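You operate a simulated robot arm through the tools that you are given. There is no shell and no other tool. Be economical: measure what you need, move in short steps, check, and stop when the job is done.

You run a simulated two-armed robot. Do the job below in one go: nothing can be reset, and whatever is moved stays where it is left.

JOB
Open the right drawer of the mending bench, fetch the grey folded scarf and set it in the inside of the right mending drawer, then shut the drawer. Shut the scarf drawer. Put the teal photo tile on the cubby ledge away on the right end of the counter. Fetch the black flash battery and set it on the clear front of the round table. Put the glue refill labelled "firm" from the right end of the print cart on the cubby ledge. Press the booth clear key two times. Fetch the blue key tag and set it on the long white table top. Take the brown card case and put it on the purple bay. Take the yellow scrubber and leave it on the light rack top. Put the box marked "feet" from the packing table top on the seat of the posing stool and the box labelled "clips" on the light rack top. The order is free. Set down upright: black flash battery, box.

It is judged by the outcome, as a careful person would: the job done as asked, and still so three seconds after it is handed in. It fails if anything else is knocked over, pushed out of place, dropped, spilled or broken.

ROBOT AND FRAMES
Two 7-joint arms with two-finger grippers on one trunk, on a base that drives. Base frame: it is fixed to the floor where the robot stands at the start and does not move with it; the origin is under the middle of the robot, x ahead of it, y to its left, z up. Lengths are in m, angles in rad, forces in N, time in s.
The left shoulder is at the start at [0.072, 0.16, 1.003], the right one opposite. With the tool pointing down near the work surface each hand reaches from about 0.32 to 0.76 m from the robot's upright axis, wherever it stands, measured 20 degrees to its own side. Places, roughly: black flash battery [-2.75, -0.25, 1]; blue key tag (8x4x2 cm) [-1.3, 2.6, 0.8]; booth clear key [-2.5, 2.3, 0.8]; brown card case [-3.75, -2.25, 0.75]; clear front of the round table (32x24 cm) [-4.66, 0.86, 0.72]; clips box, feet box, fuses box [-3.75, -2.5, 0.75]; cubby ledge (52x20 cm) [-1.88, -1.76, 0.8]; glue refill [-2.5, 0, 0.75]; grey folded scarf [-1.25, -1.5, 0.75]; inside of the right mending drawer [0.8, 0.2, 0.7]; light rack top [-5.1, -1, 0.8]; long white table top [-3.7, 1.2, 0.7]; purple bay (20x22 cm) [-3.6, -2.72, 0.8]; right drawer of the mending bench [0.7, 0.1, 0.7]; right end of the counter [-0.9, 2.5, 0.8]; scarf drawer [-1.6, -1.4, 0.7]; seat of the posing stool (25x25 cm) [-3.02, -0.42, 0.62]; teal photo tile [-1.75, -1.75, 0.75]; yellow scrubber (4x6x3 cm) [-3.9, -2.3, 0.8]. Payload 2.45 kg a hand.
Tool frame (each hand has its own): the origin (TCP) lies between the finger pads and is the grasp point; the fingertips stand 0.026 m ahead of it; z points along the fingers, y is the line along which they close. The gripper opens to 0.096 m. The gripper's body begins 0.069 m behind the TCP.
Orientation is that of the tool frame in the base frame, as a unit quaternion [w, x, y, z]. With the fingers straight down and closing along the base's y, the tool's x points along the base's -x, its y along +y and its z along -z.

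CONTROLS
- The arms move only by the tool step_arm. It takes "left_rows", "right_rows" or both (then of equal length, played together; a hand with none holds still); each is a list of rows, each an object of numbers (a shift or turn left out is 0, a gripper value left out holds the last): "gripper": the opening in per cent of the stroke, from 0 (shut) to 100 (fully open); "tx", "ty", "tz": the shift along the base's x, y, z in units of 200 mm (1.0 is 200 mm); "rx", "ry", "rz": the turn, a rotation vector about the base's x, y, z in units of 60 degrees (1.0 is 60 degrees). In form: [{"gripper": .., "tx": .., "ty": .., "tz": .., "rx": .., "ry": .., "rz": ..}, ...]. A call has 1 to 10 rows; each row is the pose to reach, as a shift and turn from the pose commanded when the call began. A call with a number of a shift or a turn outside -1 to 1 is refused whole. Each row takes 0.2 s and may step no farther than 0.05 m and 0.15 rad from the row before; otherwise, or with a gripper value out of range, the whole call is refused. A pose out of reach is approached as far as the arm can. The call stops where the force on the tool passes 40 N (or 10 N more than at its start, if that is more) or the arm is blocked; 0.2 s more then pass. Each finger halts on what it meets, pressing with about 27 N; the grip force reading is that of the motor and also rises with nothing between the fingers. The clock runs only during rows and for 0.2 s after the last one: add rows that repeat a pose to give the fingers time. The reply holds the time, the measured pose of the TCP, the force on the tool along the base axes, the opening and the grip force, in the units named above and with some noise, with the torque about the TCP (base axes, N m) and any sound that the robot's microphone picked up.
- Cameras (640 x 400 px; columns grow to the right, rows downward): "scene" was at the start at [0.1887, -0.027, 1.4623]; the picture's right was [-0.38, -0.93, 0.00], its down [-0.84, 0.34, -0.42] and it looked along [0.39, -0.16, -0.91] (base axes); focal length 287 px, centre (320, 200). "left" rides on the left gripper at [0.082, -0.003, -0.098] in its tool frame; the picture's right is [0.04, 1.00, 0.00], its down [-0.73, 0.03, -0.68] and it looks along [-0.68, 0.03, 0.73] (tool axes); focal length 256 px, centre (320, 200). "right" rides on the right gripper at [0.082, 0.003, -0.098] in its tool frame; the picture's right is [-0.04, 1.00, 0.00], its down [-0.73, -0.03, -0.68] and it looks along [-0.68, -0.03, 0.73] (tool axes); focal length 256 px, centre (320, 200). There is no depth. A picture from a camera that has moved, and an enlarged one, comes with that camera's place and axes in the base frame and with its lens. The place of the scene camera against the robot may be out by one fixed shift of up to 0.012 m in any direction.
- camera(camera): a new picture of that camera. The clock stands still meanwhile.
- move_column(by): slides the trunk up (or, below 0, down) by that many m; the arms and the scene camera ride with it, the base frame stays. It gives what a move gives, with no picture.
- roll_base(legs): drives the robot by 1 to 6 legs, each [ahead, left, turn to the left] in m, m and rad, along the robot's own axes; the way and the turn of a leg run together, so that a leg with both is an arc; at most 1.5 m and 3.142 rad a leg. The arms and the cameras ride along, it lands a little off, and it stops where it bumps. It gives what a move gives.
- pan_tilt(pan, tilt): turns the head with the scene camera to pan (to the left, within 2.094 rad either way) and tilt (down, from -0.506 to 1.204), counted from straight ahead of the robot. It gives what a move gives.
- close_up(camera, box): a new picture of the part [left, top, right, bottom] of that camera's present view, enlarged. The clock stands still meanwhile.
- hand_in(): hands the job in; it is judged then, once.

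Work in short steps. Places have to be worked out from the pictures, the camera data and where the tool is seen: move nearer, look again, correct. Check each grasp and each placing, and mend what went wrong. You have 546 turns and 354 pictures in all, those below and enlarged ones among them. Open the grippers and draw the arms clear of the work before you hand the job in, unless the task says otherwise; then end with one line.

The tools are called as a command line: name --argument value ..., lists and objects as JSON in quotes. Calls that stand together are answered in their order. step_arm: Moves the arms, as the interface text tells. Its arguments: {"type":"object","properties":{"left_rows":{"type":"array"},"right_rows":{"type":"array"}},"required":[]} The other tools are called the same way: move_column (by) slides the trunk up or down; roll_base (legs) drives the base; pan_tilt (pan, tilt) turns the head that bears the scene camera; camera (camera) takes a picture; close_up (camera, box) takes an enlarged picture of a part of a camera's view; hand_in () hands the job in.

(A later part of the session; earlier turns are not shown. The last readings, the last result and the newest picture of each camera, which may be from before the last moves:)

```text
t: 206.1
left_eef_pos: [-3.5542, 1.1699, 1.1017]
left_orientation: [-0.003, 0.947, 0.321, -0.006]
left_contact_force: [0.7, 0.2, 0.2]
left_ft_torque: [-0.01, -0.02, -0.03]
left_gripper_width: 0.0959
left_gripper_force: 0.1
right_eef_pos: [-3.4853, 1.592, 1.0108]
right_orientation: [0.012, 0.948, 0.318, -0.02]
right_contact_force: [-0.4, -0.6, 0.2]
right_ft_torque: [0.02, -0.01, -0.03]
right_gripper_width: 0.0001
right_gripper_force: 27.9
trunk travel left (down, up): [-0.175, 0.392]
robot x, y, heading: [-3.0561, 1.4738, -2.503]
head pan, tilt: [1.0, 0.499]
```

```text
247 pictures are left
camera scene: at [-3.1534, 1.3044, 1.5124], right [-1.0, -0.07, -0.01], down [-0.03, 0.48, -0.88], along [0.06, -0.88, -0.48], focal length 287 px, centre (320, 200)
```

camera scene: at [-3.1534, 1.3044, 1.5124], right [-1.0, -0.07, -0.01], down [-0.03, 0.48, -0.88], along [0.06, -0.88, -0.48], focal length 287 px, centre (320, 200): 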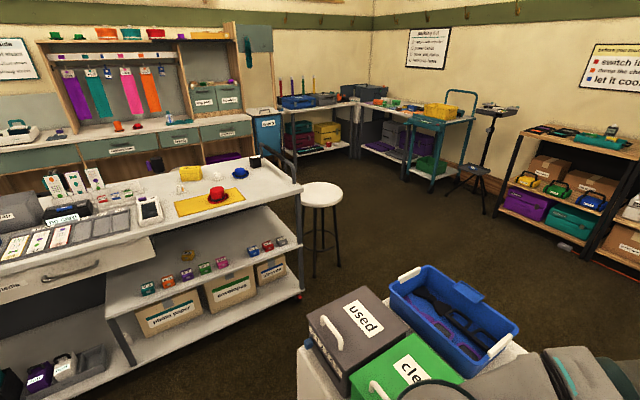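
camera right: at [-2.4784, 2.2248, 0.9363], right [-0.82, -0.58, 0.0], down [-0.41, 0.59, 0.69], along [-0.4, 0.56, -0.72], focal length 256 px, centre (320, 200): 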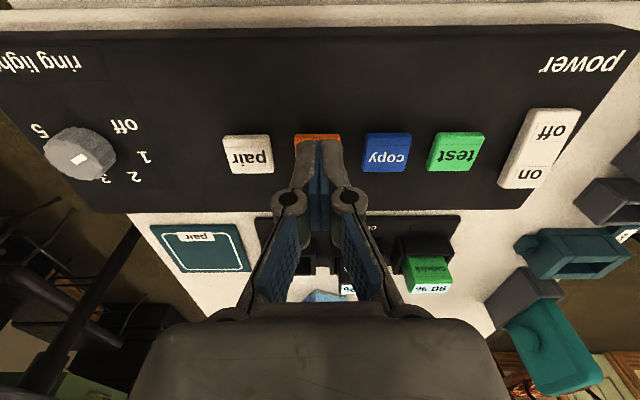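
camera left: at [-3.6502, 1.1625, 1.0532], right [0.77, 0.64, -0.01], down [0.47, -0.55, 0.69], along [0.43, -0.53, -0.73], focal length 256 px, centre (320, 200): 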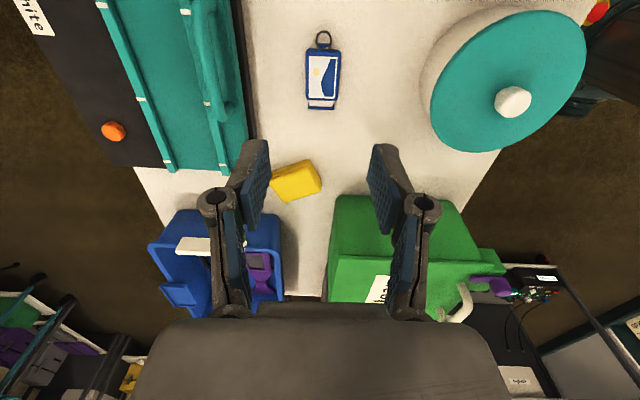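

I zoom on the desk's right end where the refill and battery should be.

close_up --camera "scene" --box '[130, 130, 330, 300]'

close_up --camera "scene" --box '[20, 220, 310, 400]'

```text
2.35 times, centred on (230, 215) of scene
camera zoom: at [-3.1534, 1.3044, 1.5124], right [-1.0, -0.07, -0.01], down [-0.03, 0.48, -0.88], along [0.06, -0.88, -0.48], focal length 676 px, centre (532, 165)
```

zoom: 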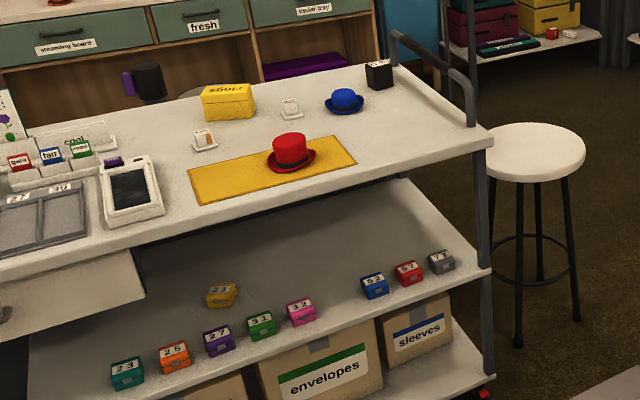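

```text
2.21 times, centred on (165, 310) of scene
camera zoom: at [-3.1534, 1.3044, 1.5124], right [-1.0, -0.07, -0.01], down [-0.03, 0.48, -0.88], along [0.06, -0.88, -0.48], focal length 634 px, centre (662, -43)
```

zoom: 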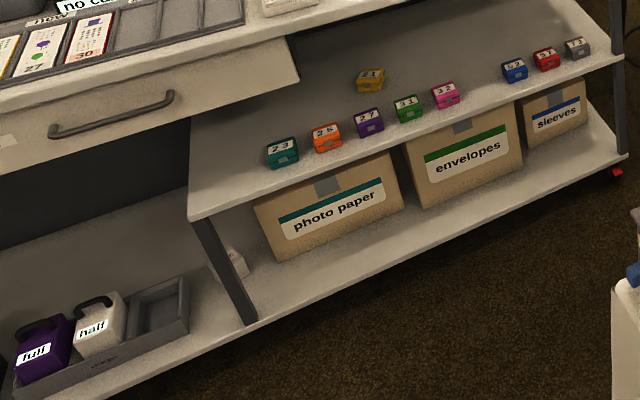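

The cart's right end carries refills, hats and, at the rear corner, the black battery. I turn to face the cart and approach for a closer look.

roll_base --legs '[[0, 0, 1.571], [0.5, 0, 0]]'

pan_tilt --pan -0.3 --tilt 0.6

camera --camera "scene"

```text
t: 212.9
left_eef_pos: [-2.4269, 0.5819, 1.1011]
left_orientation: [0.001, 0.432, 0.902, -0.007]
left_contact_force: [-1.3, 0.0, 0.5]
left_ft_torque: [0.04, 0.03, 0.02]
left_gripper_width: 0.0961
left_gripper_force: 0.0
right_eef_pos: [-2.8497, 0.6401, 1.0103]
right_orientation: [0.022, 0.433, 0.901, -0.007]
right_contact_force: [0.9, 0.2, 0.2]
right_ft_torque: [0.01, 0.02, -0.01]
right_gripper_width: 0.0
right_gripper_force: 28.8
trunk travel left (down, up): [-0.175, 0.392]
robot x, y, heading: [-2.7412, 1.0783, -0.907]
head pan, tilt: [1.0, 0.499]
```

```text
t: 214.4
left_eef_pos: [-2.4279, 0.583, 1.1051]
left_orientation: [0.003, 0.431, 0.902, -0.008]
left_contact_force: [-0.4, 0.6, 0.2]
left_ft_torque: [0.0, 0.01, 0.02]
left_gripper_width: 0.0962
left_gripper_force: 0.0
right_eef_pos: [-2.8516, 0.6443, 1.0125]
right_orientation: [0.023, 0.434, 0.901, -0.008]
right_contact_force: [-0.3, 0.4, 0.0]
right_ft_torque: [-0.03, 0.01, 0.01]
right_gripper_width: 0.0
right_gripper_force: 28.0
trunk travel left (down, up): [-0.175, 0.392]
robot x, y, heading: [-2.7459, 1.0763, -0.908]
head pan, tilt: [-0.3, 0.6]
```

```text
244 pictures are left
camera scene: at [-2.6319, 0.8852, 1.5028], right [-0.93, -0.36, 0.0], down [-0.2, 0.53, -0.82], along [0.3, -0.77, -0.57], focal length 287 px, centre (320, 200)
```

scene: 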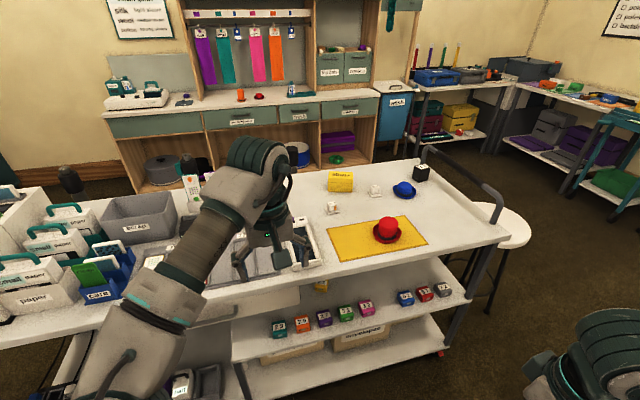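

close_up --camera "scene" --box '[300, 140, 460, 240]'

```text
4.00 times, centred on (380, 190) of scene
camera zoom: at [-2.6319, 0.8852, 1.5028], right [-0.93, -0.36, 0.0], down [-0.2, 0.53, -0.82], along [0.3, -0.77, -0.57], focal length 1149 px, centre (80, 240)
```

zoom: 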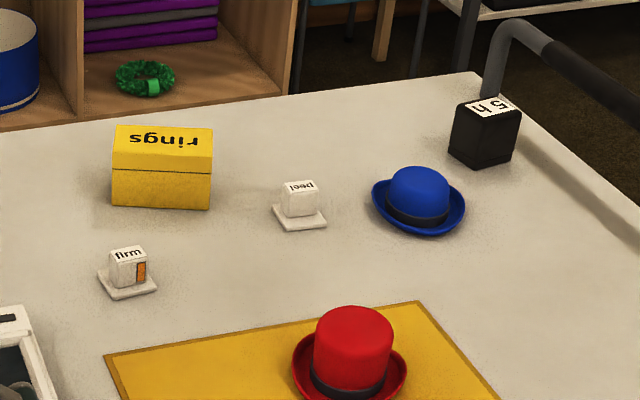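

"firm" refill is at about (-2.358, 0.057), the battery at (-2.646, -0.323). I retract and raise the left hand, raise the right one, and drive closer.

step_arm --left_rows '[{"tx": -0.1, "ty": 0.13, "tz": 0.1}, {"tx": -0.2, "ty": 0.27, "tz": 0.2}, {"tx": -0.3, "ty": 0.4, "tz": 0.25}, {"tx": -0.4, "ty": 0.53, "tz": 0.25}, {"tx": -0.5, "ty": 0.66, "tz": 0.25}]' --right_rows '[{"tz": 0.1}, {"tz": 0.2}, {"tz": 0.25}, {"tz": 0.25}, {"tz": 0.25}]'

roll_base --legs '[[0, -0.1, -0.018], [0.36, 0, 0]]'

camera --camera "right"

camera --camera "scene"

```text
t: 215.6
left_eef_pos: [-2.531, 0.7185, 1.1557]
left_orientation: [0.003, 0.43, 0.903, -0.009]
left_contact_force: [0.5, 0.5, 0.4]
left_ft_torque: [0.01, -0.02, -0.01]
left_gripper_width: 0.0959
left_gripper_force: 0.0
right_eef_pos: [-2.8296, 0.6475, 1.0518]
right_orientation: [0.024, 0.432, 0.901, -0.008]
right_contact_force: [-0.1, 0.3, 0.4]
right_ft_torque: [-0.04, 0.01, -0.01]
right_gripper_width: 0.0002
right_gripper_force: 27.9
right hand out of reach, approached as far as the arm can: row 1, 2, 3, 4, 5
trunk travel left (down, up): [-0.175, 0.392]
robot x, y, heading: [-2.7408, 1.0735, -0.904]
head pan, tilt: [-0.3, 0.6]
```

```text
t: 218.6
left_eef_pos: [-2.3863, 0.3795, 1.1548]
left_orientation: [-0.002, 0.442, 0.897, -0.016]
left_contact_force: [0.7, -0.4, -0.6]
left_ft_torque: [0.05, 0.11, -0.03]
left_gripper_width: 0.0961
left_gripper_force: 0.1
right_eef_pos: [-2.6894, 0.3151, 1.0562]
right_orientation: [0.019, 0.444, 0.896, -0.016]
right_contact_force: [0.4, -0.6, 0.4]
right_ft_torque: [0.01, 0.02, 0.01]
right_gripper_width: 0.0
right_gripper_force: 28.4
trunk travel left (down, up): [-0.175, 0.392]
robot x, y, heading: [-2.6014, 0.7316, -0.932]
head pan, tilt: [-0.3, 0.6]
```

```text
242 pictures are left
camera right: at [-2.7365, 0.3859, 1.1519], right [0.82, 0.57, -0.01], down [0.41, -0.57, 0.71], along [0.4, -0.59, -0.7], focal length 256 px, centre (320, 200)
```

right: 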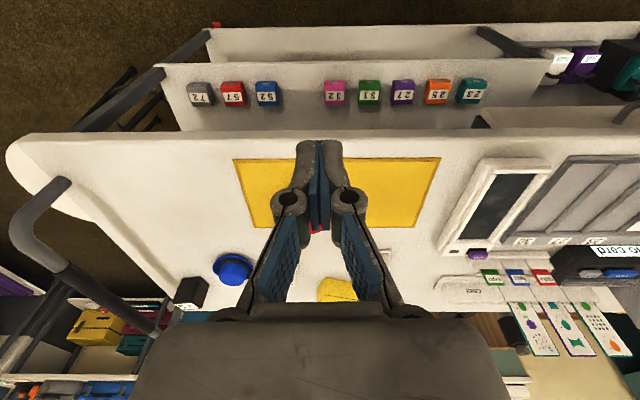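

```text
241 pictures are left
camera scene: at [-2.463, 0.5652, 1.5029], right [-0.94, -0.33, 0.03], down [-0.21, 0.52, -0.83], along [0.26, -0.78, -0.56], focal length 287 px, centre (320, 200)
```

scene: 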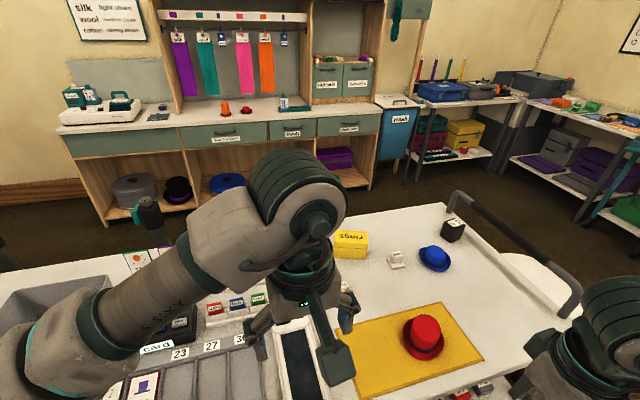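

I bring the right hand over the "firm" refill (left hand moved aside a bit).

step_arm --right_rows '[{"tx": 0.16, "ty": -0.13, "gripper": 100}, {"tx": 0.32, "ty": -0.26}, {"tx": 0.48, "ty": -0.39}, {"tx": 0.64, "ty": -0.51}, {"tx": 0.8, "ty": -0.63}]' --left_rows '[{"tx": 0.08, "ty": 0.1}, {"tx": 0.16, "ty": 0.2}, {"tx": 0.24, "ty": 0.3}, {"tx": 0.32, "ty": 0.36}, {"tx": 0.4, "ty": 0.4}]'

camera --camera "right"

```text
t: 220.0
left_eef_pos: [-2.3097, 0.4761, 1.1601]
left_orientation: [0.003, 0.44, 0.898, -0.022]
left_contact_force: [1.6, 0.7, 1.2]
left_ft_torque: [-0.04, 0.15, -0.01]
left_gripper_width: 0.0962
left_gripper_force: 0.1
right_eef_pos: [-2.5326, 0.2, 1.0627]
right_orientation: [0.022, 0.442, 0.897, -0.021]
right_contact_force: [1.4, 1.8, 0.2]
right_ft_torque: [-0.1, 0.1, 0.02]
right_gripper_width: 0.096
right_gripper_force: 0.1
trunk travel left (down, up): [-0.175, 0.392]
robot x, y, heading: [-2.6078, 0.7294, -0.935]
head pan, tilt: [-0.3, 0.6]
stopped in row 5 (left hand): the arm was blocked; the commanded pose is now the measured one
```

```text
240 pictures are left
camera right: at [-2.5796, 0.2716, 1.1566], right [0.82, 0.58, -0.02], down [0.41, -0.56, 0.72], along [0.41, -0.6, -0.69], focal length 256 px, centre (320, 200)
```

right: 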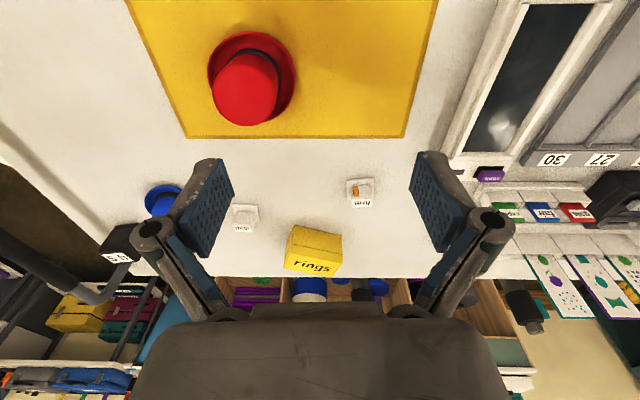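

"firm" seen at (360,190), near (-2.378, 0.085, 0.89). I move over it at lower height.

step_arm --right_rows '[{"tx": 0.16, "ty": -0.12}, {"tx": 0.32, "ty": -0.24}, {"tx": 0.48, "ty": -0.36}, {"tx": 0.64, "ty": -0.48}, {"tx": 0.77, "ty": -0.57, "tz": -0.1}, {"tx": 0.77, "ty": -0.57, "tz": -0.25}]'

camera --camera "right"

```text
t: 221.6
left_eef_pos: [-2.3352, 0.463, 1.1614]
left_orientation: [0.008, 0.444, 0.896, -0.015]
left_contact_force: [0.8, -0.2, 0.1]
left_ft_torque: [-0.03, 0.11, 0.01]
left_gripper_width: 0.0961
left_gripper_force: 0.1
right_eef_pos: [-2.4012, 0.0716, 1.0119]
right_orientation: [0.026, 0.446, 0.895, -0.017]
right_contact_force: [0.4, 1.2, -0.5]
right_ft_torque: [-0.04, 0.07, 0.0]
right_gripper_width: 0.0961
right_gripper_force: 0.0
trunk travel left (down, up): [-0.175, 0.392]
robot x, y, heading: [-2.6143, 0.7255, -0.93]
head pan, tilt: [-0.3, 0.6]
stopped in row 6 (right hand): the arm was blocked; the commanded pose is now the measured one
```

```text
239 pictures are left
camera right: at [-2.4505, 0.1433, 1.1058], right [0.82, 0.57, 0.0], down [0.4, -0.57, 0.72], along [0.41, -0.59, -0.69], focal length 256 px, centre (320, 200)
```

right: 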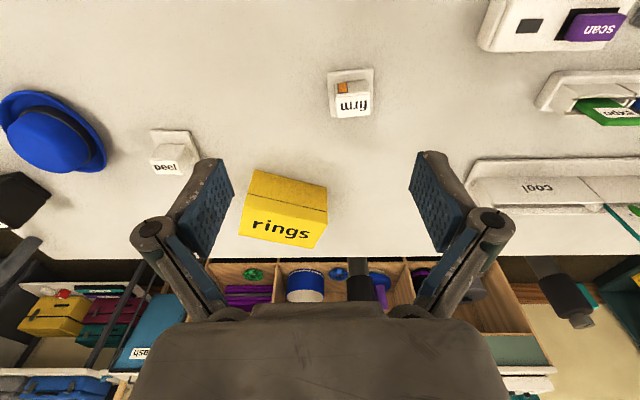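

"Blocked" again. I look at the arms to find what touches.

camera --camera "scene"

pan_tilt --pan -0.7 --tilt 1.0

camera --camera "scene"

```text
238 pictures are left
camera scene: at [-2.5135, 0.5304, 1.5027], right [-0.94, -0.33, 0.0], down [-0.19, 0.54, -0.82], along [0.28, -0.77, -0.57], focal length 287 px, centre (320, 200)
```

scene: 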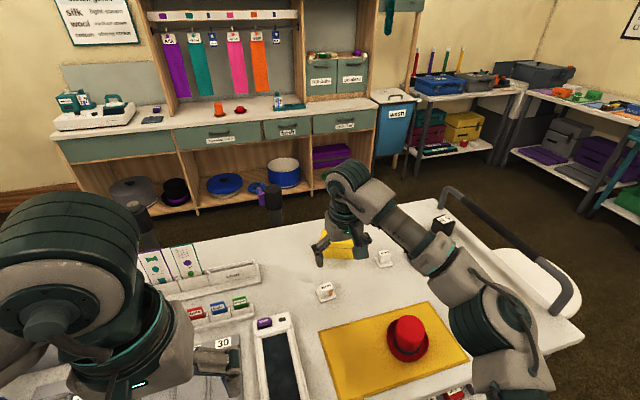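

```text
t: 222.5
left_eef_pos: [-2.3277, 0.4659, 1.1602]
left_orientation: [0.006, 0.443, 0.896, -0.017]
left_contact_force: [1.4, 0.4, -0.1]
left_ft_torque: [-0.04, 0.07, 0.0]
left_gripper_width: 0.0956
left_gripper_force: 0.0
right_eef_pos: [-2.3956, 0.0742, 1.0116]
right_orientation: [0.024, 0.446, 0.895, -0.018]
right_contact_force: [0.7, 0.2, 0.0]
right_ft_torque: [-0.09, 0.12, -0.02]
right_gripper_width: 0.0961
right_gripper_force: 0.0
trunk travel left (down, up): [-0.175, 0.392]
robot x, y, heading: [-2.6108, 0.7269, -0.93]
head pan, tilt: [-0.7, 1.0]
```

```text
237 pictures are left
camera scene: at [-2.5373, 0.55, 1.4709], right [-1.0, 0.06, 0.0], down [0.05, 0.84, -0.54], along [-0.04, -0.54, -0.84], focal length 287 px, centre (320, 200)
```

scene: 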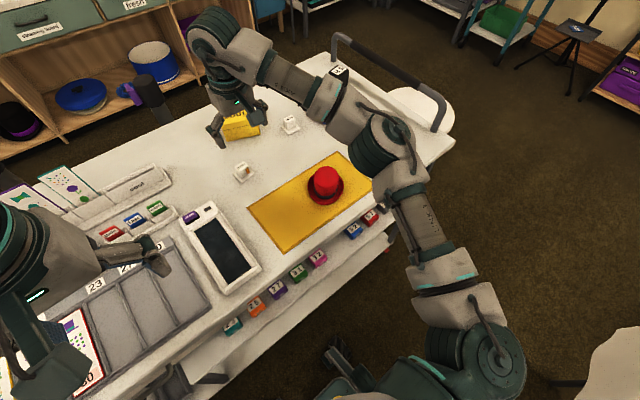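

No link touches anything; it was sway after driving. I level the hand, centre over "firm" and lower partway.

step_arm --right_rows '[{"tx": 0.05, "ty": 0.02, "rx": 0.026, "ry": 0.013}, {"tx": 0.095, "ty": 0.035, "rx": 0.052, "ry": 0.026}, {"tx": 0.095, "ty": 0.035, "tz": -0.15, "rx": 0.052, "ry": 0.026}, {"tx": 0.095, "ty": 0.035, "tz": -0.3, "rx": 0.052, "ry": 0.026}]'

camera --camera "right"

```text
t: 223.7
left_eef_pos: [-2.3476, 0.4614, 1.1638]
left_orientation: [0.012, 0.444, 0.896, -0.01]
left_contact_force: [-0.8, 0.2, 0.4]
left_ft_torque: [-0.02, -0.04, -0.03]
left_gripper_width: 0.0959
left_gripper_force: 0.0
right_eef_pos: [-2.3909, 0.0752, 0.9534]
right_orientation: [0.007, 0.447, 0.895, 0.006]
right_contact_force: [-0.4, -0.1, 0.2]
right_ft_torque: [0.04, -0.06, 0.01]
right_gripper_width: 0.096
right_gripper_force: 0.1
trunk travel left (down, up): [-0.175, 0.392]
robot x, y, heading: [-2.614, 0.7282, -0.925]
head pan, tilt: [-0.7, 1.0]
stopped in row 4 (right hand): the arm was blocked; the commanded pose is now the measured one
```

```text
236 pictures are left
camera right: at [-2.4391, 0.1416, 1.0521], right [0.82, 0.57, 0.02], down [0.41, -0.61, 0.68], along [0.4, -0.55, -0.73], focal length 256 px, centre (320, 200)
```

right: 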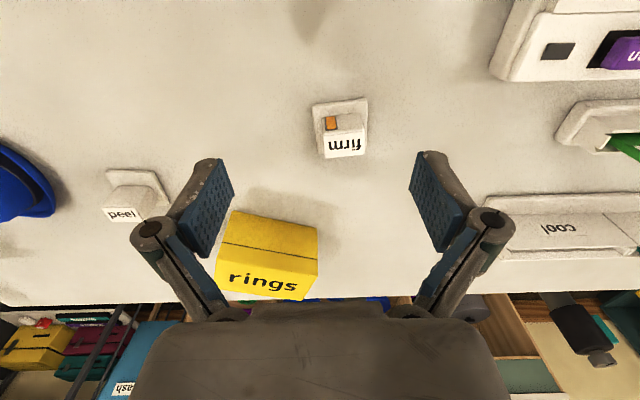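

The left arm may be jammed close to the body and upsetting things. I ease it forward 8 cm and let everything settle.

step_arm --left_rows '[{"tx": 0.12, "ty": -0.16}, {"tx": 0.24, "ty": -0.32}, {"tx": 0.24, "ty": -0.32}, {"tx": 0.24, "ty": -0.32}, {"tx": 0.24, "ty": -0.32}, {"tx": 0.24, "ty": -0.32}]'

step_arm --left_rows '[{}, {}, {}, {}, {}]'

```text
t: 225.1
left_eef_pos: [-2.2783, 0.411, 1.1619]
left_orientation: [0.008, 0.442, 0.897, -0.018]
left_contact_force: [0.0, -0.5, 0.7]
left_ft_torque: [0.0, 0.09, 0.0]
left_gripper_width: 0.0958
left_gripper_force: 0.2
right_eef_pos: [-2.3742, 0.0875, 0.9548]
right_orientation: [0.002, 0.445, 0.896, 0.0]
right_contact_force: [0.2, 0.9, -0.2]
right_ft_torque: [-0.09, 0.02, 0.04]
right_gripper_width: 0.0961
right_gripper_force: 0.2
trunk travel left (down, up): [-0.175, 0.392]
robot x, y, heading: [-2.6115, 0.7308, -0.926]
head pan, tilt: [-0.7, 1.0]
```

```text
t: 226.3
left_eef_pos: [-2.3014, 0.3946, 1.1637]
left_orientation: [0.012, 0.443, 0.896, -0.009]
left_contact_force: [-0.9, 0.2, 0.0]
left_ft_torque: [0.04, -0.05, -0.03]
left_gripper_width: 0.096
left_gripper_force: 0.1
right_eef_pos: [-2.3945, 0.0715, 0.9507]
right_orientation: [0.006, 0.447, 0.894, 0.008]
right_contact_force: [-0.4, -0.1, -1.1]
right_ft_torque: [0.04, -0.04, 0.02]
right_gripper_width: 0.096
right_gripper_force: 0.0
trunk travel left (down, up): [-0.175, 0.392]
robot x, y, heading: [-2.618, 0.723, -0.926]
head pan, tilt: [-0.7, 1.0]
```

The robot sways about 1 cm; I wait for it to settle.

step_arm --left_rows '[{}, {}, {}, {}, {}, {}, {}, {}, {}, {}]'

step_arm --left_rows '[{}, {}, {}, {}, {}, {}, {}, {}, {}, {}]'

step_arm --left_rows '[{}, {}, {}]'

camera --camera "right"

```text
t: 228.5
left_eef_pos: [-2.2864, 0.4069, 1.1614]
left_orientation: [0.01, 0.442, 0.897, -0.015]
left_contact_force: [-0.2, 0.4, 0.5]
left_ft_torque: [0.01, 0.01, 0.01]
left_gripper_width: 0.096
left_gripper_force: 0.0
right_eef_pos: [-2.3809, 0.0834, 0.9543]
right_orientation: [0.003, 0.446, 0.895, 0.002]
right_contact_force: [0.0, 0.0, 0.7]
right_ft_torque: [-0.03, 0.06, 0.03]
right_gripper_width: 0.096
right_gripper_force: 0.1
trunk travel left (down, up): [-0.175, 0.392]
robot x, y, heading: [-2.6124, 0.7327, -0.926]
head pan, tilt: [-0.7, 1.0]
```

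```text
t: 230.7
left_eef_pos: [-2.2953, 0.3981, 1.1619]
left_orientation: [0.011, 0.443, 0.897, -0.012]
left_contact_force: [-0.7, 0.6, 0.4]
left_ft_torque: [0.01, -0.01, 0.02]
left_gripper_width: 0.096
left_gripper_force: 0.1
right_eef_pos: [-2.3899, 0.0754, 0.9524]
right_orientation: [0.005, 0.446, 0.895, 0.006]
right_contact_force: [-0.3, 0.0, -0.2]
right_ft_torque: [-0.01, -0.01, -0.03]
right_gripper_width: 0.0959
right_gripper_force: 0.0
trunk travel left (down, up): [-0.175, 0.392]
robot x, y, heading: [-2.6148, 0.7239, -0.926]
head pan, tilt: [-0.7, 1.0]
```

```text
t: 231.5
left_eef_pos: [-2.2947, 0.4009, 1.1627]
left_orientation: [0.011, 0.443, 0.896, -0.012]
left_contact_force: [-0.2, -0.2, -0.3]
left_ft_torque: [-0.02, 0.0, 0.01]
left_gripper_width: 0.0959
left_gripper_force: 0.0
right_eef_pos: [-2.3872, 0.0761, 0.953]
right_orientation: [0.004, 0.446, 0.895, 0.006]
right_contact_force: [0.6, 0.0, 0.1]
right_ft_torque: [0.02, 0.02, 0.01]
right_gripper_width: 0.0961
right_gripper_force: 0.1
trunk travel left (down, up): [-0.175, 0.392]
robot x, y, heading: [-2.6141, 0.7272, -0.928]
head pan, tilt: [-0.7, 1.0]
```

```text
235 pictures are left
camera right: at [-2.4341, 0.1436, 1.0514], right [0.82, 0.57, 0.01], down [0.41, -0.61, 0.68], along [0.4, -0.55, -0.73], focal length 256 px, centre (320, 200)
```

right: 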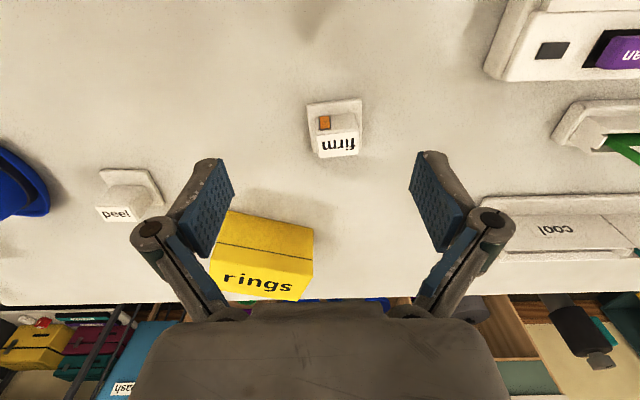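

Settled. I centre and lower to 0.91, then look again.

step_arm --right_rows '[{"tx": 0.055, "ty": 0.04, "tz": -0.05}, {"tx": 0.055, "ty": 0.04, "tz": -0.13}, {"tx": 0.055, "ty": 0.04, "tz": -0.21}, {"tx": 0.055, "ty": 0.04, "tz": -0.21}]'

camera --camera "right"

```text
t: 232.5
left_eef_pos: [-2.2925, 0.3997, 1.1615]
left_orientation: [0.011, 0.443, 0.896, -0.013]
left_contact_force: [-0.3, -0.9, 0.4]
left_ft_torque: [0.0, 0.0, 0.0]
left_gripper_width: 0.096
left_gripper_force: 0.1
right_eef_pos: [-2.3757, 0.0871, 0.9112]
right_orientation: [0.005, 0.446, 0.895, 0.005]
right_contact_force: [-0.4, 0.1, 0.0]
right_ft_torque: [-0.05, 0.04, -0.04]
right_gripper_width: 0.0962
right_gripper_force: 0.1
trunk travel left (down, up): [-0.175, 0.392]
robot x, y, heading: [-2.6161, 0.7326, -0.926]
head pan, tilt: [-0.7, 1.0]
```

```text
234 pictures are left
camera right: at [-2.4223, 0.1532, 1.0094], right [0.82, 0.57, 0.01], down [0.41, -0.61, 0.68], along [0.4, -0.55, -0.73], focal length 256 px, centre (320, 200)
```

right: 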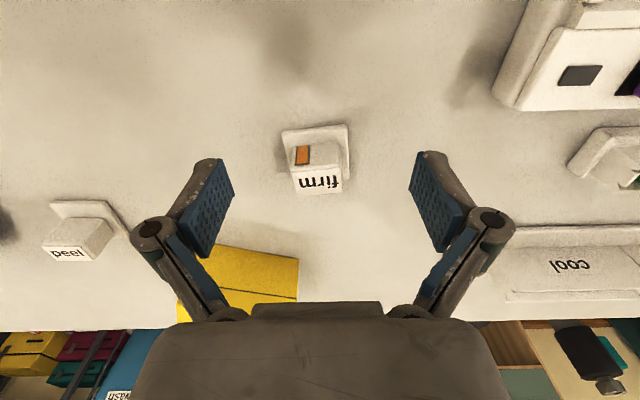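

Cube centre is about z 0.884. Descend 1.4 cm and close gently on it.

step_arm --right_rows '[{"tx": 0.015, "ty": -0.02, "tz": -0.04}, {"tx": 0.015, "ty": -0.02, "tz": -0.07}, {"tx": 0.015, "ty": -0.02, "tz": -0.07, "gripper": 0}, {"tx": 0.015, "ty": -0.02, "tz": -0.07, "gripper": 0}, {"tx": 0.015, "ty": -0.02, "tz": -0.07, "gripper": 0}, {"tx": 0.015, "ty": -0.02, "tz": -0.07, "gripper": 0}]'

camera --camera "right"

```text
t: 233.9
left_eef_pos: [-2.2939, 0.3993, 1.1623]
left_orientation: [0.01, 0.443, 0.896, -0.012]
left_contact_force: [-1.2, -0.4, -0.6]
left_ft_torque: [0.01, 0.0, 0.0]
left_gripper_width: 0.0961
left_gripper_force: 0.1
right_eef_pos: [-2.3725, 0.0828, 0.8964]
right_orientation: [0.005, 0.446, 0.895, 0.005]
right_contact_force: [-0.3, 0.4, 2.0]
right_ft_torque: [-0.01, 0.05, 0.03]
right_gripper_width: 0.0313
right_gripper_force: 27.1
trunk travel left (down, up): [-0.175, 0.392]
robot x, y, heading: [-2.6154, 0.7284, -0.931]
head pan, tilt: [-0.7, 1.0]
```

```text
233 pictures are left
camera right: at [-2.4198, 0.149, 0.9952], right [0.82, 0.57, 0.01], down [0.41, -0.61, 0.68], along [0.4, -0.55, -0.73], focal length 256 px, centre (320, 200)
```

right: 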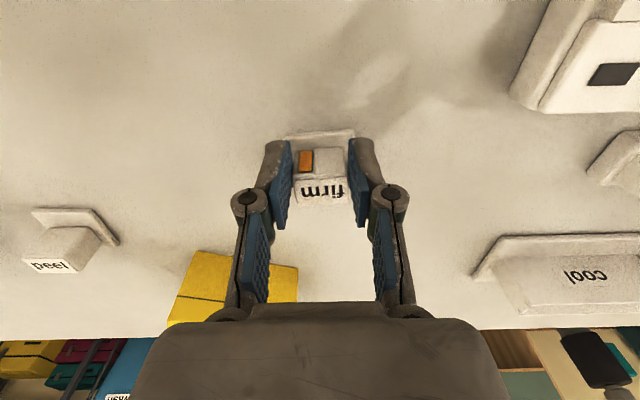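

Gripped at 3.1 cm. Lift and check.

step_arm --right_rows '[{"tz": 0.1}, {"tz": 0.3}, {"tz": 0.5}, {"tz": 0.7}, {"tz": 0.85}]'

camera --camera "right"

```text
t: 235.1
left_eef_pos: [-2.2927, 0.4009, 1.1627]
left_orientation: [0.01, 0.443, 0.896, -0.012]
left_contact_force: [0.2, -0.4, -1.0]
left_ft_torque: [-0.03, -0.01, 0.01]
left_gripper_width: 0.096
left_gripper_force: 0.1
right_eef_pos: [-2.3719, 0.0815, 1.0677]
right_orientation: [0.004, 0.446, 0.895, 0.006]
right_contact_force: [-0.6, -0.8, 0.3]
right_ft_torque: [-0.03, -0.02, 0.0]
right_gripper_width: 0.031
right_gripper_force: 26.8
trunk travel left (down, up): [-0.175, 0.392]
robot x, y, heading: [-2.6112, 0.7284, -0.929]
head pan, tilt: [-0.7, 1.0]
```

```text
232 pictures are left
camera right: at [-2.4199, 0.1479, 1.1668], right [0.82, 0.57, 0.01], down [0.41, -0.61, 0.68], along [0.4, -0.55, -0.73], focal length 256 px, centre (320, 200)
```

right: 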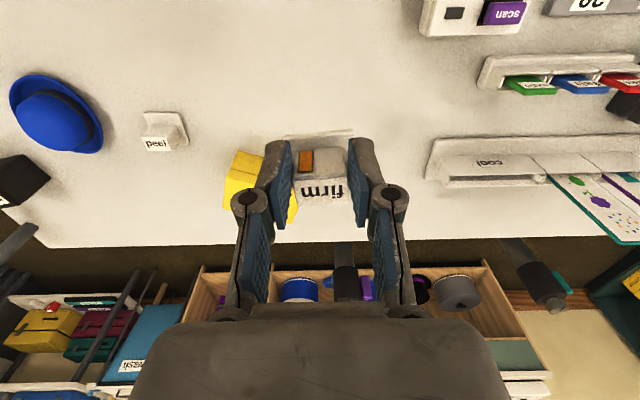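

The "firm" refill is held. I retract it and raise both hands' height, before strafing right toward the battery corner.

step_arm --right_rows '[{"tx": -0.1, "ty": 0.13, "tz": 0.1}, {"tx": -0.22, "ty": 0.29, "tz": 0.2}, {"tx": -0.34, "ty": 0.45, "tz": 0.3}, {"tx": -0.46, "ty": 0.61, "tz": 0.4}, {"tx": -0.58, "ty": 0.77, "tz": 0.4}, {"tx": -0.7, "ty": 0.93, "tz": 0.4}]'

pan_tilt --pan -1.0 --tilt 0.9

camera --camera "scene"

```text
t: 236.5
left_eef_pos: [-2.2945, 0.4003, 1.1642]
left_orientation: [0.01, 0.443, 0.896, -0.013]
left_contact_force: [-0.3, 0.4, 0.1]
left_ft_torque: [-0.01, 0.01, -0.02]
left_gripper_width: 0.0958
left_gripper_force: 0.0
right_eef_pos: [-2.5149, 0.2683, 1.1462]
right_orientation: [0.005, 0.446, 0.895, 0.006]
right_contact_force: [-0.3, 0.4, -0.2]
right_ft_torque: [-0.01, -0.02, -0.03]
right_gripper_width: 0.031
right_gripper_force: 26.7
trunk travel left (down, up): [-0.175, 0.392]
robot x, y, heading: [-2.6133, 0.7287, -0.924]
head pan, tilt: [-0.7, 1.0]
```

```text
t: 237.3
left_eef_pos: [-2.294, 0.3992, 1.1623]
left_orientation: [0.01, 0.443, 0.896, -0.012]
left_contact_force: [-0.3, -0.1, 0.5]
left_ft_torque: [0.0, 0.02, 0.02]
left_gripper_width: 0.0963
left_gripper_force: 0.0
right_eef_pos: [-2.5123, 0.2649, 1.1457]
right_orientation: [0.005, 0.446, 0.895, 0.005]
right_contact_force: [-0.5, 0.2, -1.1]
right_ft_torque: [0.0, -0.03, -0.02]
right_gripper_width: 0.0312
right_gripper_force: 27.0
trunk travel left (down, up): [-0.175, 0.392]
robot x, y, heading: [-2.6117, 0.7287, -0.926]
head pan, tilt: [-1.0, 0.901]
```

```text
231 pictures are left
camera scene: at [-2.5611, 0.5489, 1.4781], right [-0.94, 0.35, 0.0], down [0.27, 0.74, -0.62], along [-0.22, -0.58, -0.79], focal length 287 px, centre (320, 200)
```

scene: 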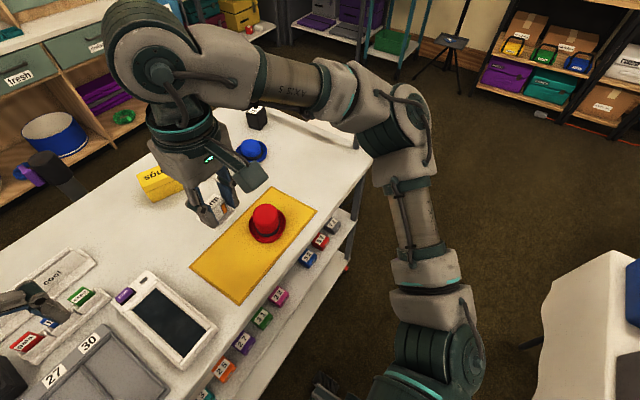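

Path looks clear. I step ahead 8 cm and strafe right in two parts.

roll_base --legs '[[0.08, 0, 0], [0, -0.7, 0]]'

pan_tilt --pan 0.0 --tilt 0.9

camera --camera "scene"

camera --camera "left"

```text
t: 241.8
left_eef_pos: [-2.8063, -0.0824, 1.1611]
left_orientation: [0.009, 0.445, 0.895, -0.016]
left_contact_force: [0.8, 0.0, 0.4]
left_ft_torque: [0.0, 0.02, -0.01]
left_gripper_width: 0.0959
left_gripper_force: 0.0
right_eef_pos: [-3.0263, -0.2143, 1.1477]
right_orientation: [0.003, 0.448, 0.894, 0.001]
right_contact_force: [0.7, -0.1, 0.2]
right_ft_torque: [-0.04, 0.06, 0.03]
right_gripper_width: 0.0311
right_gripper_force: 27.3
trunk travel left (down, up): [-0.175, 0.392]
robot x, y, heading: [-3.1343, 0.2423, -0.935]
head pan, tilt: [-1.0, 0.901]
```

```text
t: 243.1
left_eef_pos: [-2.8229, -0.0874, 1.165]
left_orientation: [0.013, 0.445, 0.896, -0.011]
left_contact_force: [-0.4, 0.7, -0.6]
left_ft_torque: [0.01, -0.02, -0.01]
left_gripper_width: 0.0959
left_gripper_force: 0.1
right_eef_pos: [-3.0423, -0.2209, 1.1483]
right_orientation: [0.007, 0.448, 0.894, 0.006]
right_contact_force: [-1.1, -0.2, -1.1]
right_ft_torque: [0.0, -0.04, -0.02]
right_gripper_width: 0.0309
right_gripper_force: 27.2
trunk travel left (down, up): [-0.175, 0.392]
robot x, y, heading: [-3.1316, 0.2384, -0.932]
head pan, tilt: [0.0, 0.901]
```

```text
230 pictures are left
camera scene: at [-3.0174, 0.0663, 1.478], right [-0.8, -0.59, -0.01], down [-0.46, 0.64, -0.62], along [0.37, -0.49, -0.79], focal length 287 px, centre (320, 200)
```

scene: 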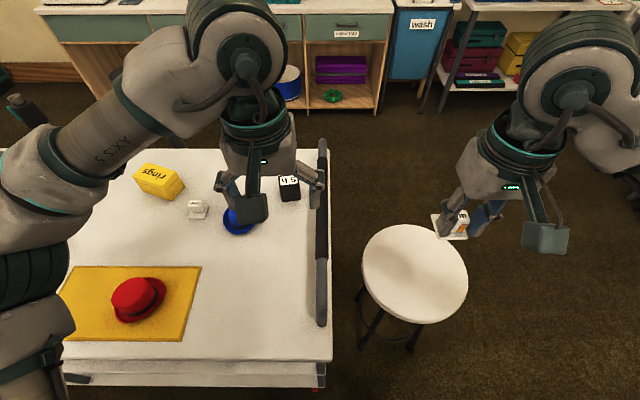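

```text
229 pictures are left
camera left: at [-2.8757, -0.0223, 1.26], right [0.77, 0.64, -0.01], down [0.46, -0.55, 0.7], along [0.44, -0.55, -0.71], focal length 256 px, centre (320, 200)
```

left: 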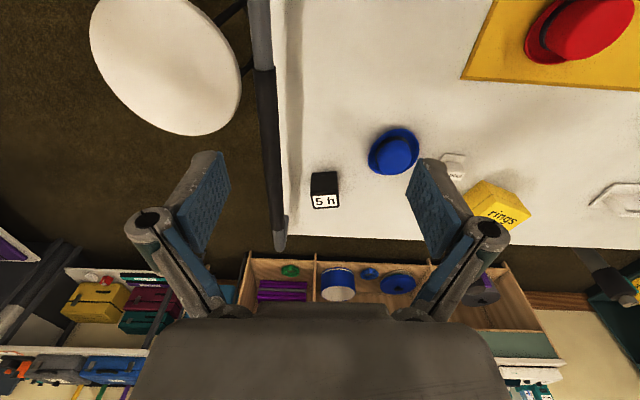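

The battery stands at about (-2.661, -0.277), centre z near 0.90, beside the cart handle. I bring the left hand above it with fingers at about 6.5 cm.

step_arm --left_rows '[{"tx": 0.13, "ty": -0.15, "rx": 0.03, "ry": 0.013, "gripper": 68}, {"tx": 0.27, "ty": -0.31, "tz": -0.05, "rx": 0.03, "ry": 0.013}, {"tx": 0.41, "ty": -0.47, "tz": -0.1, "rx": 0.03, "ry": 0.013}, {"tx": 0.54, "ty": -0.63, "tz": -0.15, "rx": 0.03, "ry": 0.013}, {"tx": 0.67, "ty": -0.79, "tz": -0.25, "rx": 0.03, "ry": 0.013}, {"tx": 0.8, "ty": -0.93, "tz": -0.35, "rx": 0.03, "ry": 0.013}, {"tx": 0.8, "ty": -0.93, "tz": -0.45, "rx": 0.03, "ry": 0.013}]'

camera --camera "left"

```text
t: 244.7
left_eef_pos: [-2.6811, -0.2344, 1.078]
left_orientation: [-0.001, 0.445, 0.895, -0.001]
left_contact_force: [-0.4, 0.7, -0.7]
left_ft_torque: [-0.02, -0.04, 0.02]
left_gripper_width: 0.0654
left_gripper_force: 0.0
left hand out of reach, approached as far as the arm can: row 5, 6, 7
right_eef_pos: [-3.0381, -0.2155, 1.148]
right_orientation: [0.007, 0.447, 0.894, 0.006]
right_contact_force: [0.5, -1.0, -0.4]
right_ft_torque: [-0.02, -0.01, 0.02]
right_gripper_width: 0.0311
right_gripper_force: 26.8
trunk travel left (down, up): [-0.175, 0.392]
robot x, y, heading: [-3.133, 0.2405, -0.933]
head pan, tilt: [0.0, 0.901]
```

```text
228 pictures are left
camera left: at [-2.7329, -0.1708, 1.1772], right [0.77, 0.64, 0.0], down [0.47, -0.56, 0.68], along [0.43, -0.53, -0.73], focal length 256 px, centre (320, 200)
```

left: 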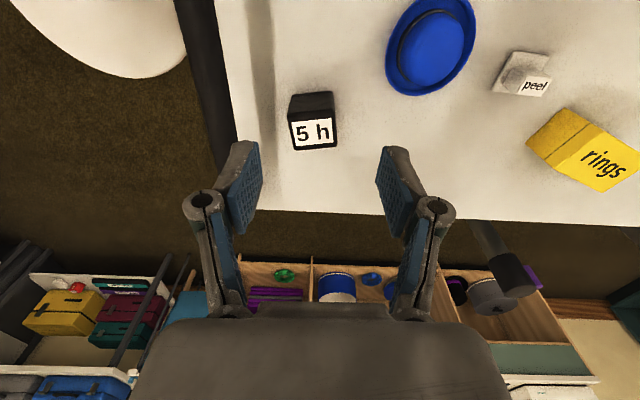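

Arm is at its limit, 4 cm short. I inch the base 6 cm forward.

roll_base --legs '[[0.06, 0, 0]]'

step_arm --left_rows '[{}, {}, {}, {}, {}, {}, {}, {}]'

camera --camera "left"

```text
t: 245.7
left_eef_pos: [-2.647, -0.283, 1.0784]
left_orientation: [0.0, 0.445, 0.895, 0.0]
left_contact_force: [0.0, 0.3, 0.0]
left_ft_torque: [0.03, -0.02, -0.01]
left_gripper_width: 0.0652
left_gripper_force: 0.0
right_eef_pos: [-3.0033, -0.2672, 1.1474]
right_orientation: [0.007, 0.449, 0.894, 0.006]
right_contact_force: [0.6, -0.4, -1.9]
right_ft_torque: [0.05, 0.02, 0.02]
right_gripper_width: 0.031
right_gripper_force: 27.0
trunk travel left (down, up): [-0.175, 0.392]
robot x, y, heading: [-3.0981, 0.1958, -0.936]
head pan, tilt: [0.0, 0.901]
```

```text
t: 247.5
left_eef_pos: [-2.6464, -0.2813, 1.0811]
left_orientation: [0.0, 0.444, 0.896, -0.001]
left_contact_force: [0.1, 0.0, -0.2]
left_ft_torque: [0.0, -0.01, 0.0]
left_gripper_width: 0.0655
left_gripper_force: 0.1
right_eef_pos: [-3.0044, -0.2626, 1.1499]
right_orientation: [0.008, 0.448, 0.894, 0.004]
right_contact_force: [-0.5, 0.6, -0.8]
right_ft_torque: [0.03, 0.05, 0.0]
right_gripper_width: 0.031
right_gripper_force: 26.6
trunk travel left (down, up): [-0.175, 0.392]
robot x, y, heading: [-3.0986, 0.1952, -0.932]
head pan, tilt: [0.0, 0.901]
```

```text
227 pictures are left
camera left: at [-2.6985, -0.2178, 1.1798], right [0.77, 0.64, 0.0], down [0.47, -0.56, 0.68], along [0.43, -0.53, -0.73], focal length 256 px, centre (320, 200)
```

left: 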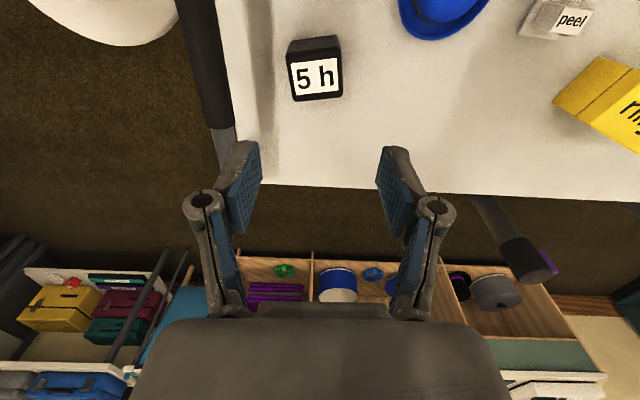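

Nearly on top: battery at (-2.657, -0.279). Shift slightly and descend to 0.955.

step_arm --left_rows '[{"tx": -0.055, "ty": 0.015}, {"tx": -0.055, "ty": 0.015, "tz": -0.2}, {"tx": -0.055, "ty": 0.015, "tz": -0.4}, {"tx": -0.055, "ty": 0.015, "tz": -0.62}]'

camera --camera "left"

close_up --camera "scene" --box '[160, 100, 360, 225]'

```text
t: 248.5
left_eef_pos: [-2.6608, -0.2744, 0.9537]
left_orientation: [0.0, 0.445, 0.896, -0.003]
left_contact_force: [-0.1, 0.7, -0.2]
left_ft_torque: [0.05, 0.01, 0.0]
left_gripper_width: 0.0651
left_gripper_force: 0.0
right_eef_pos: [-3.0032, -0.2619, 1.1492]
right_orientation: [0.007, 0.448, 0.894, 0.004]
right_contact_force: [0.1, 0.5, -0.3]
right_ft_torque: [0.02, 0.01, -0.02]
right_gripper_width: 0.0311
right_gripper_force: 26.9
trunk travel left (down, up): [-0.175, 0.392]
robot x, y, heading: [-3.0991, 0.1923, -0.932]
head pan, tilt: [0.0, 0.901]
```

```text
226 pictures are left
camera left: at [-2.7124, -0.2113, 1.0527], right [0.77, 0.64, 0.0], down [0.47, -0.56, 0.68], along [0.43, -0.53, -0.73], focal length 256 px, centre (320, 200)
```

left: 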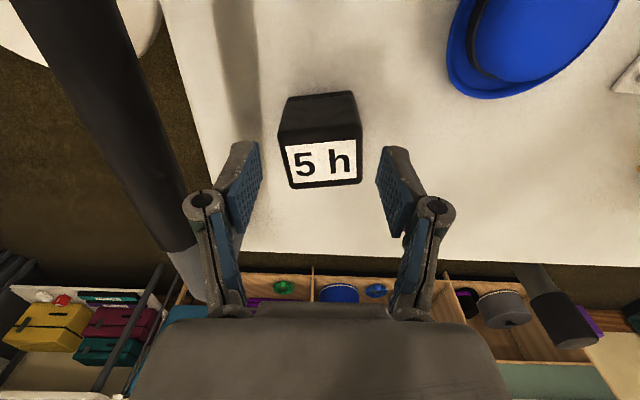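

```text
3.20 times, centred on (260, 162) of scene
camera zoom: at [-2.9725, 0.0227, 1.4777], right [-0.8, -0.6, 0.0], down [-0.47, 0.63, -0.62], along [0.37, -0.49, -0.79], focal length 919 px, centre (512, 320)
```

zoom: 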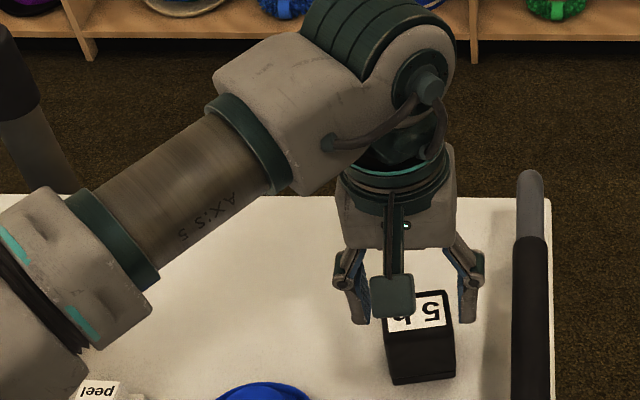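

Top face at about (-2.650, -0.286, 0.913). I shift 1.5 cm, descend to grip height and close.

step_arm --left_rows '[{"tx": 0.055, "ty": -0.06}, {"tx": 0.055, "ty": -0.06, "tz": -0.15}, {"tx": 0.055, "ty": -0.06, "tz": -0.28}, {"tx": 0.055, "ty": -0.06, "tz": -0.28}]'

camera --camera "left"

```text
t: 249.5
left_eef_pos: [-2.6486, -0.2852, 0.8998]
left_orientation: [0.001, 0.445, 0.896, -0.002]
left_contact_force: [0.2, -0.8, 0.1]
left_ft_torque: [-0.01, 0.0, -0.02]
left_gripper_width: 0.0655
left_gripper_force: 0.0
right_eef_pos: [-3.0056, -0.2605, 1.1503]
right_orientation: [0.008, 0.448, 0.894, 0.004]
right_contact_force: [-0.3, -0.6, -1.2]
right_ft_torque: [-0.02, 0.02, 0.02]
right_gripper_width: 0.031
right_gripper_force: 27.1
trunk travel left (down, up): [-0.175, 0.392]
robot x, y, heading: [-3.0966, 0.196, -0.936]
head pan, tilt: [0.0, 0.901]
```

```text
224 pictures are left
camera left: at [-2.7, -0.2221, 0.9986], right [0.77, 0.64, 0.0], down [0.47, -0.56, 0.68], along [0.43, -0.53, -0.73], focal length 256 px, centre (320, 200)
```

left: 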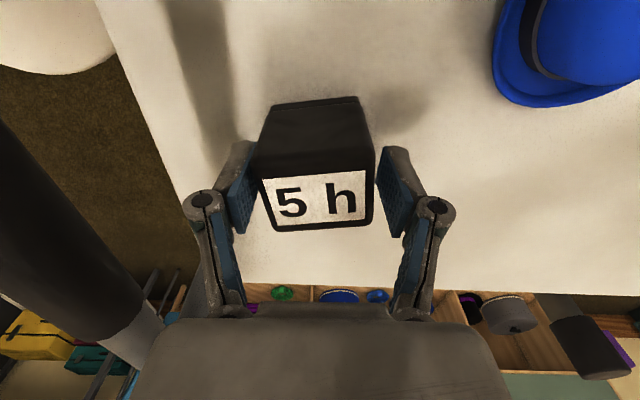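

The battery is between the fingers. Down 8 mm, close, lift.

step_arm --left_rows '[{"tz": -0.04}, {"tz": -0.04, "gripper": 0}, {"tz": -0.04, "gripper": 0}, {"tz": -0.04, "gripper": 0}, {"tz": 0.1}, {"tz": 0.3}, {"tz": 0.5}, {"tz": 0.7}]'

camera --camera "left"

```text
t: 251.3
left_eef_pos: [-2.6494, -0.2886, 1.0425]
left_orientation: [0.0, 0.445, 0.895, -0.003]
left_contact_force: [0.0, 0.4, -3.0]
left_ft_torque: [0.0, -0.01, 0.0]
left_gripper_width: 0.0535
left_gripper_force: 26.8
right_eef_pos: [-3.0068, -0.2625, 1.1506]
right_orientation: [0.008, 0.448, 0.894, 0.004]
right_contact_force: [-1.0, 0.1, -0.7]
right_ft_torque: [0.02, -0.04, 0.0]
right_gripper_width: 0.031
right_gripper_force: 27.8
trunk travel left (down, up): [-0.175, 0.392]
robot x, y, heading: [-3.0976, 0.1907, -0.933]
head pan, tilt: [0.0, 0.901]
```

```text
223 pictures are left
camera left: at [-2.7013, -0.2259, 1.1409], right [0.77, 0.63, 0.0], down [0.47, -0.56, 0.68], along [0.43, -0.53, -0.73], focal length 256 px, centre (320, 200)
```

left: 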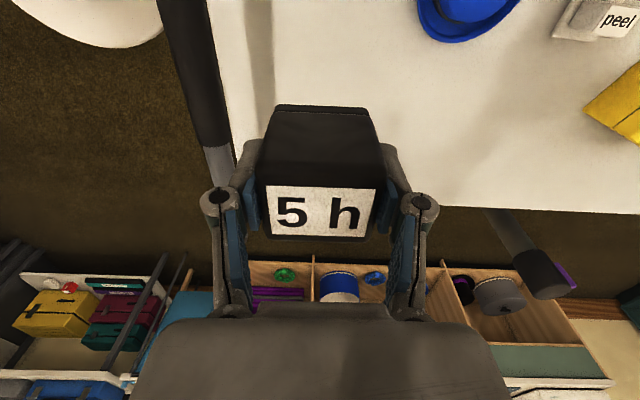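

Battery held. I raise and retract the left hand, then strafe right to get round the stool.

step_arm --left_rows '[{"tz": 0.2}, {"tz": 0.4}, {"tx": -0.12, "ty": 0.16, "tz": 0.45}, {"tx": -0.24, "ty": 0.32, "tz": 0.45}, {"tx": -0.36, "ty": 0.48, "tz": 0.45}, {"tx": -0.48, "ty": 0.64, "tz": 0.45}, {"tx": -0.6, "ty": 0.8, "tz": 0.45}, {"tx": -0.72, "ty": 0.96, "tz": 0.45}]'

pan_tilt --pan -1.3 --tilt 0.6

camera --camera "scene"

```text
t: 253.1
left_eef_pos: [-2.7911, -0.0947, 1.1315]
left_orientation: [0.001, 0.445, 0.896, -0.003]
left_contact_force: [-0.3, 0.5, -3.2]
left_ft_torque: [0.0, 0.0, 0.04]
left_gripper_width: 0.0541
left_gripper_force: 26.4
left hand out of reach, approached as far as the arm can: row 1, 2
right_eef_pos: [-3.0046, -0.2609, 1.1499]
right_orientation: [0.008, 0.448, 0.894, 0.004]
right_contact_force: [1.1, -0.8, 0.2]
right_ft_torque: [-0.03, 0.01, 0.0]
right_gripper_width: 0.0311
right_gripper_force: 26.9
trunk travel left (down, up): [-0.175, 0.392]
robot x, y, heading: [-3.0956, 0.1948, -0.929]
head pan, tilt: [0.0, 0.901]
```

```text
t: 254.5
left_eef_pos: [-2.7916, -0.0969, 1.1303]
left_orientation: [0.001, 0.445, 0.896, -0.002]
left_contact_force: [0.0, -0.2, -3.9]
left_ft_torque: [0.01, -0.01, -0.01]
left_gripper_width: 0.0537
left_gripper_force: 26.9
right_eef_pos: [-3.0046, -0.2613, 1.1498]
right_orientation: [0.008, 0.448, 0.894, 0.004]
right_contact_force: [0.2, 0.4, -0.1]
right_ft_torque: [0.01, -0.01, -0.02]
right_gripper_width: 0.0309
right_gripper_force: 27.2
trunk travel left (down, up): [-0.175, 0.392]
robot x, y, heading: [-3.0965, 0.1937, -0.938]
head pan, tilt: [-1.3, 0.6]
```

```text
222 pictures are left
camera scene: at [-3.0735, 0.0147, 1.503], right [-0.79, 0.61, 0.0], down [0.35, 0.45, -0.82], along [-0.51, -0.65, -0.57], focal length 287 px, centre (320, 200)
```

scene: 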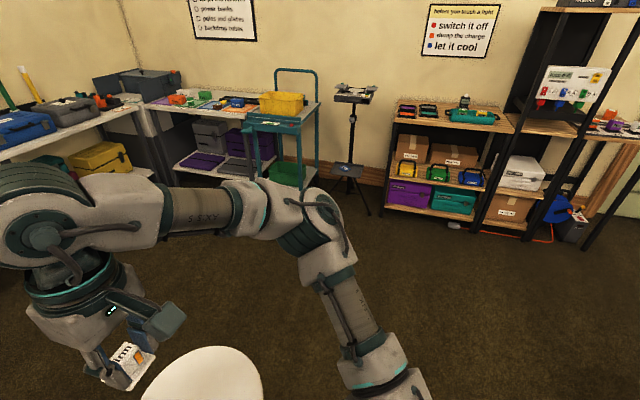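

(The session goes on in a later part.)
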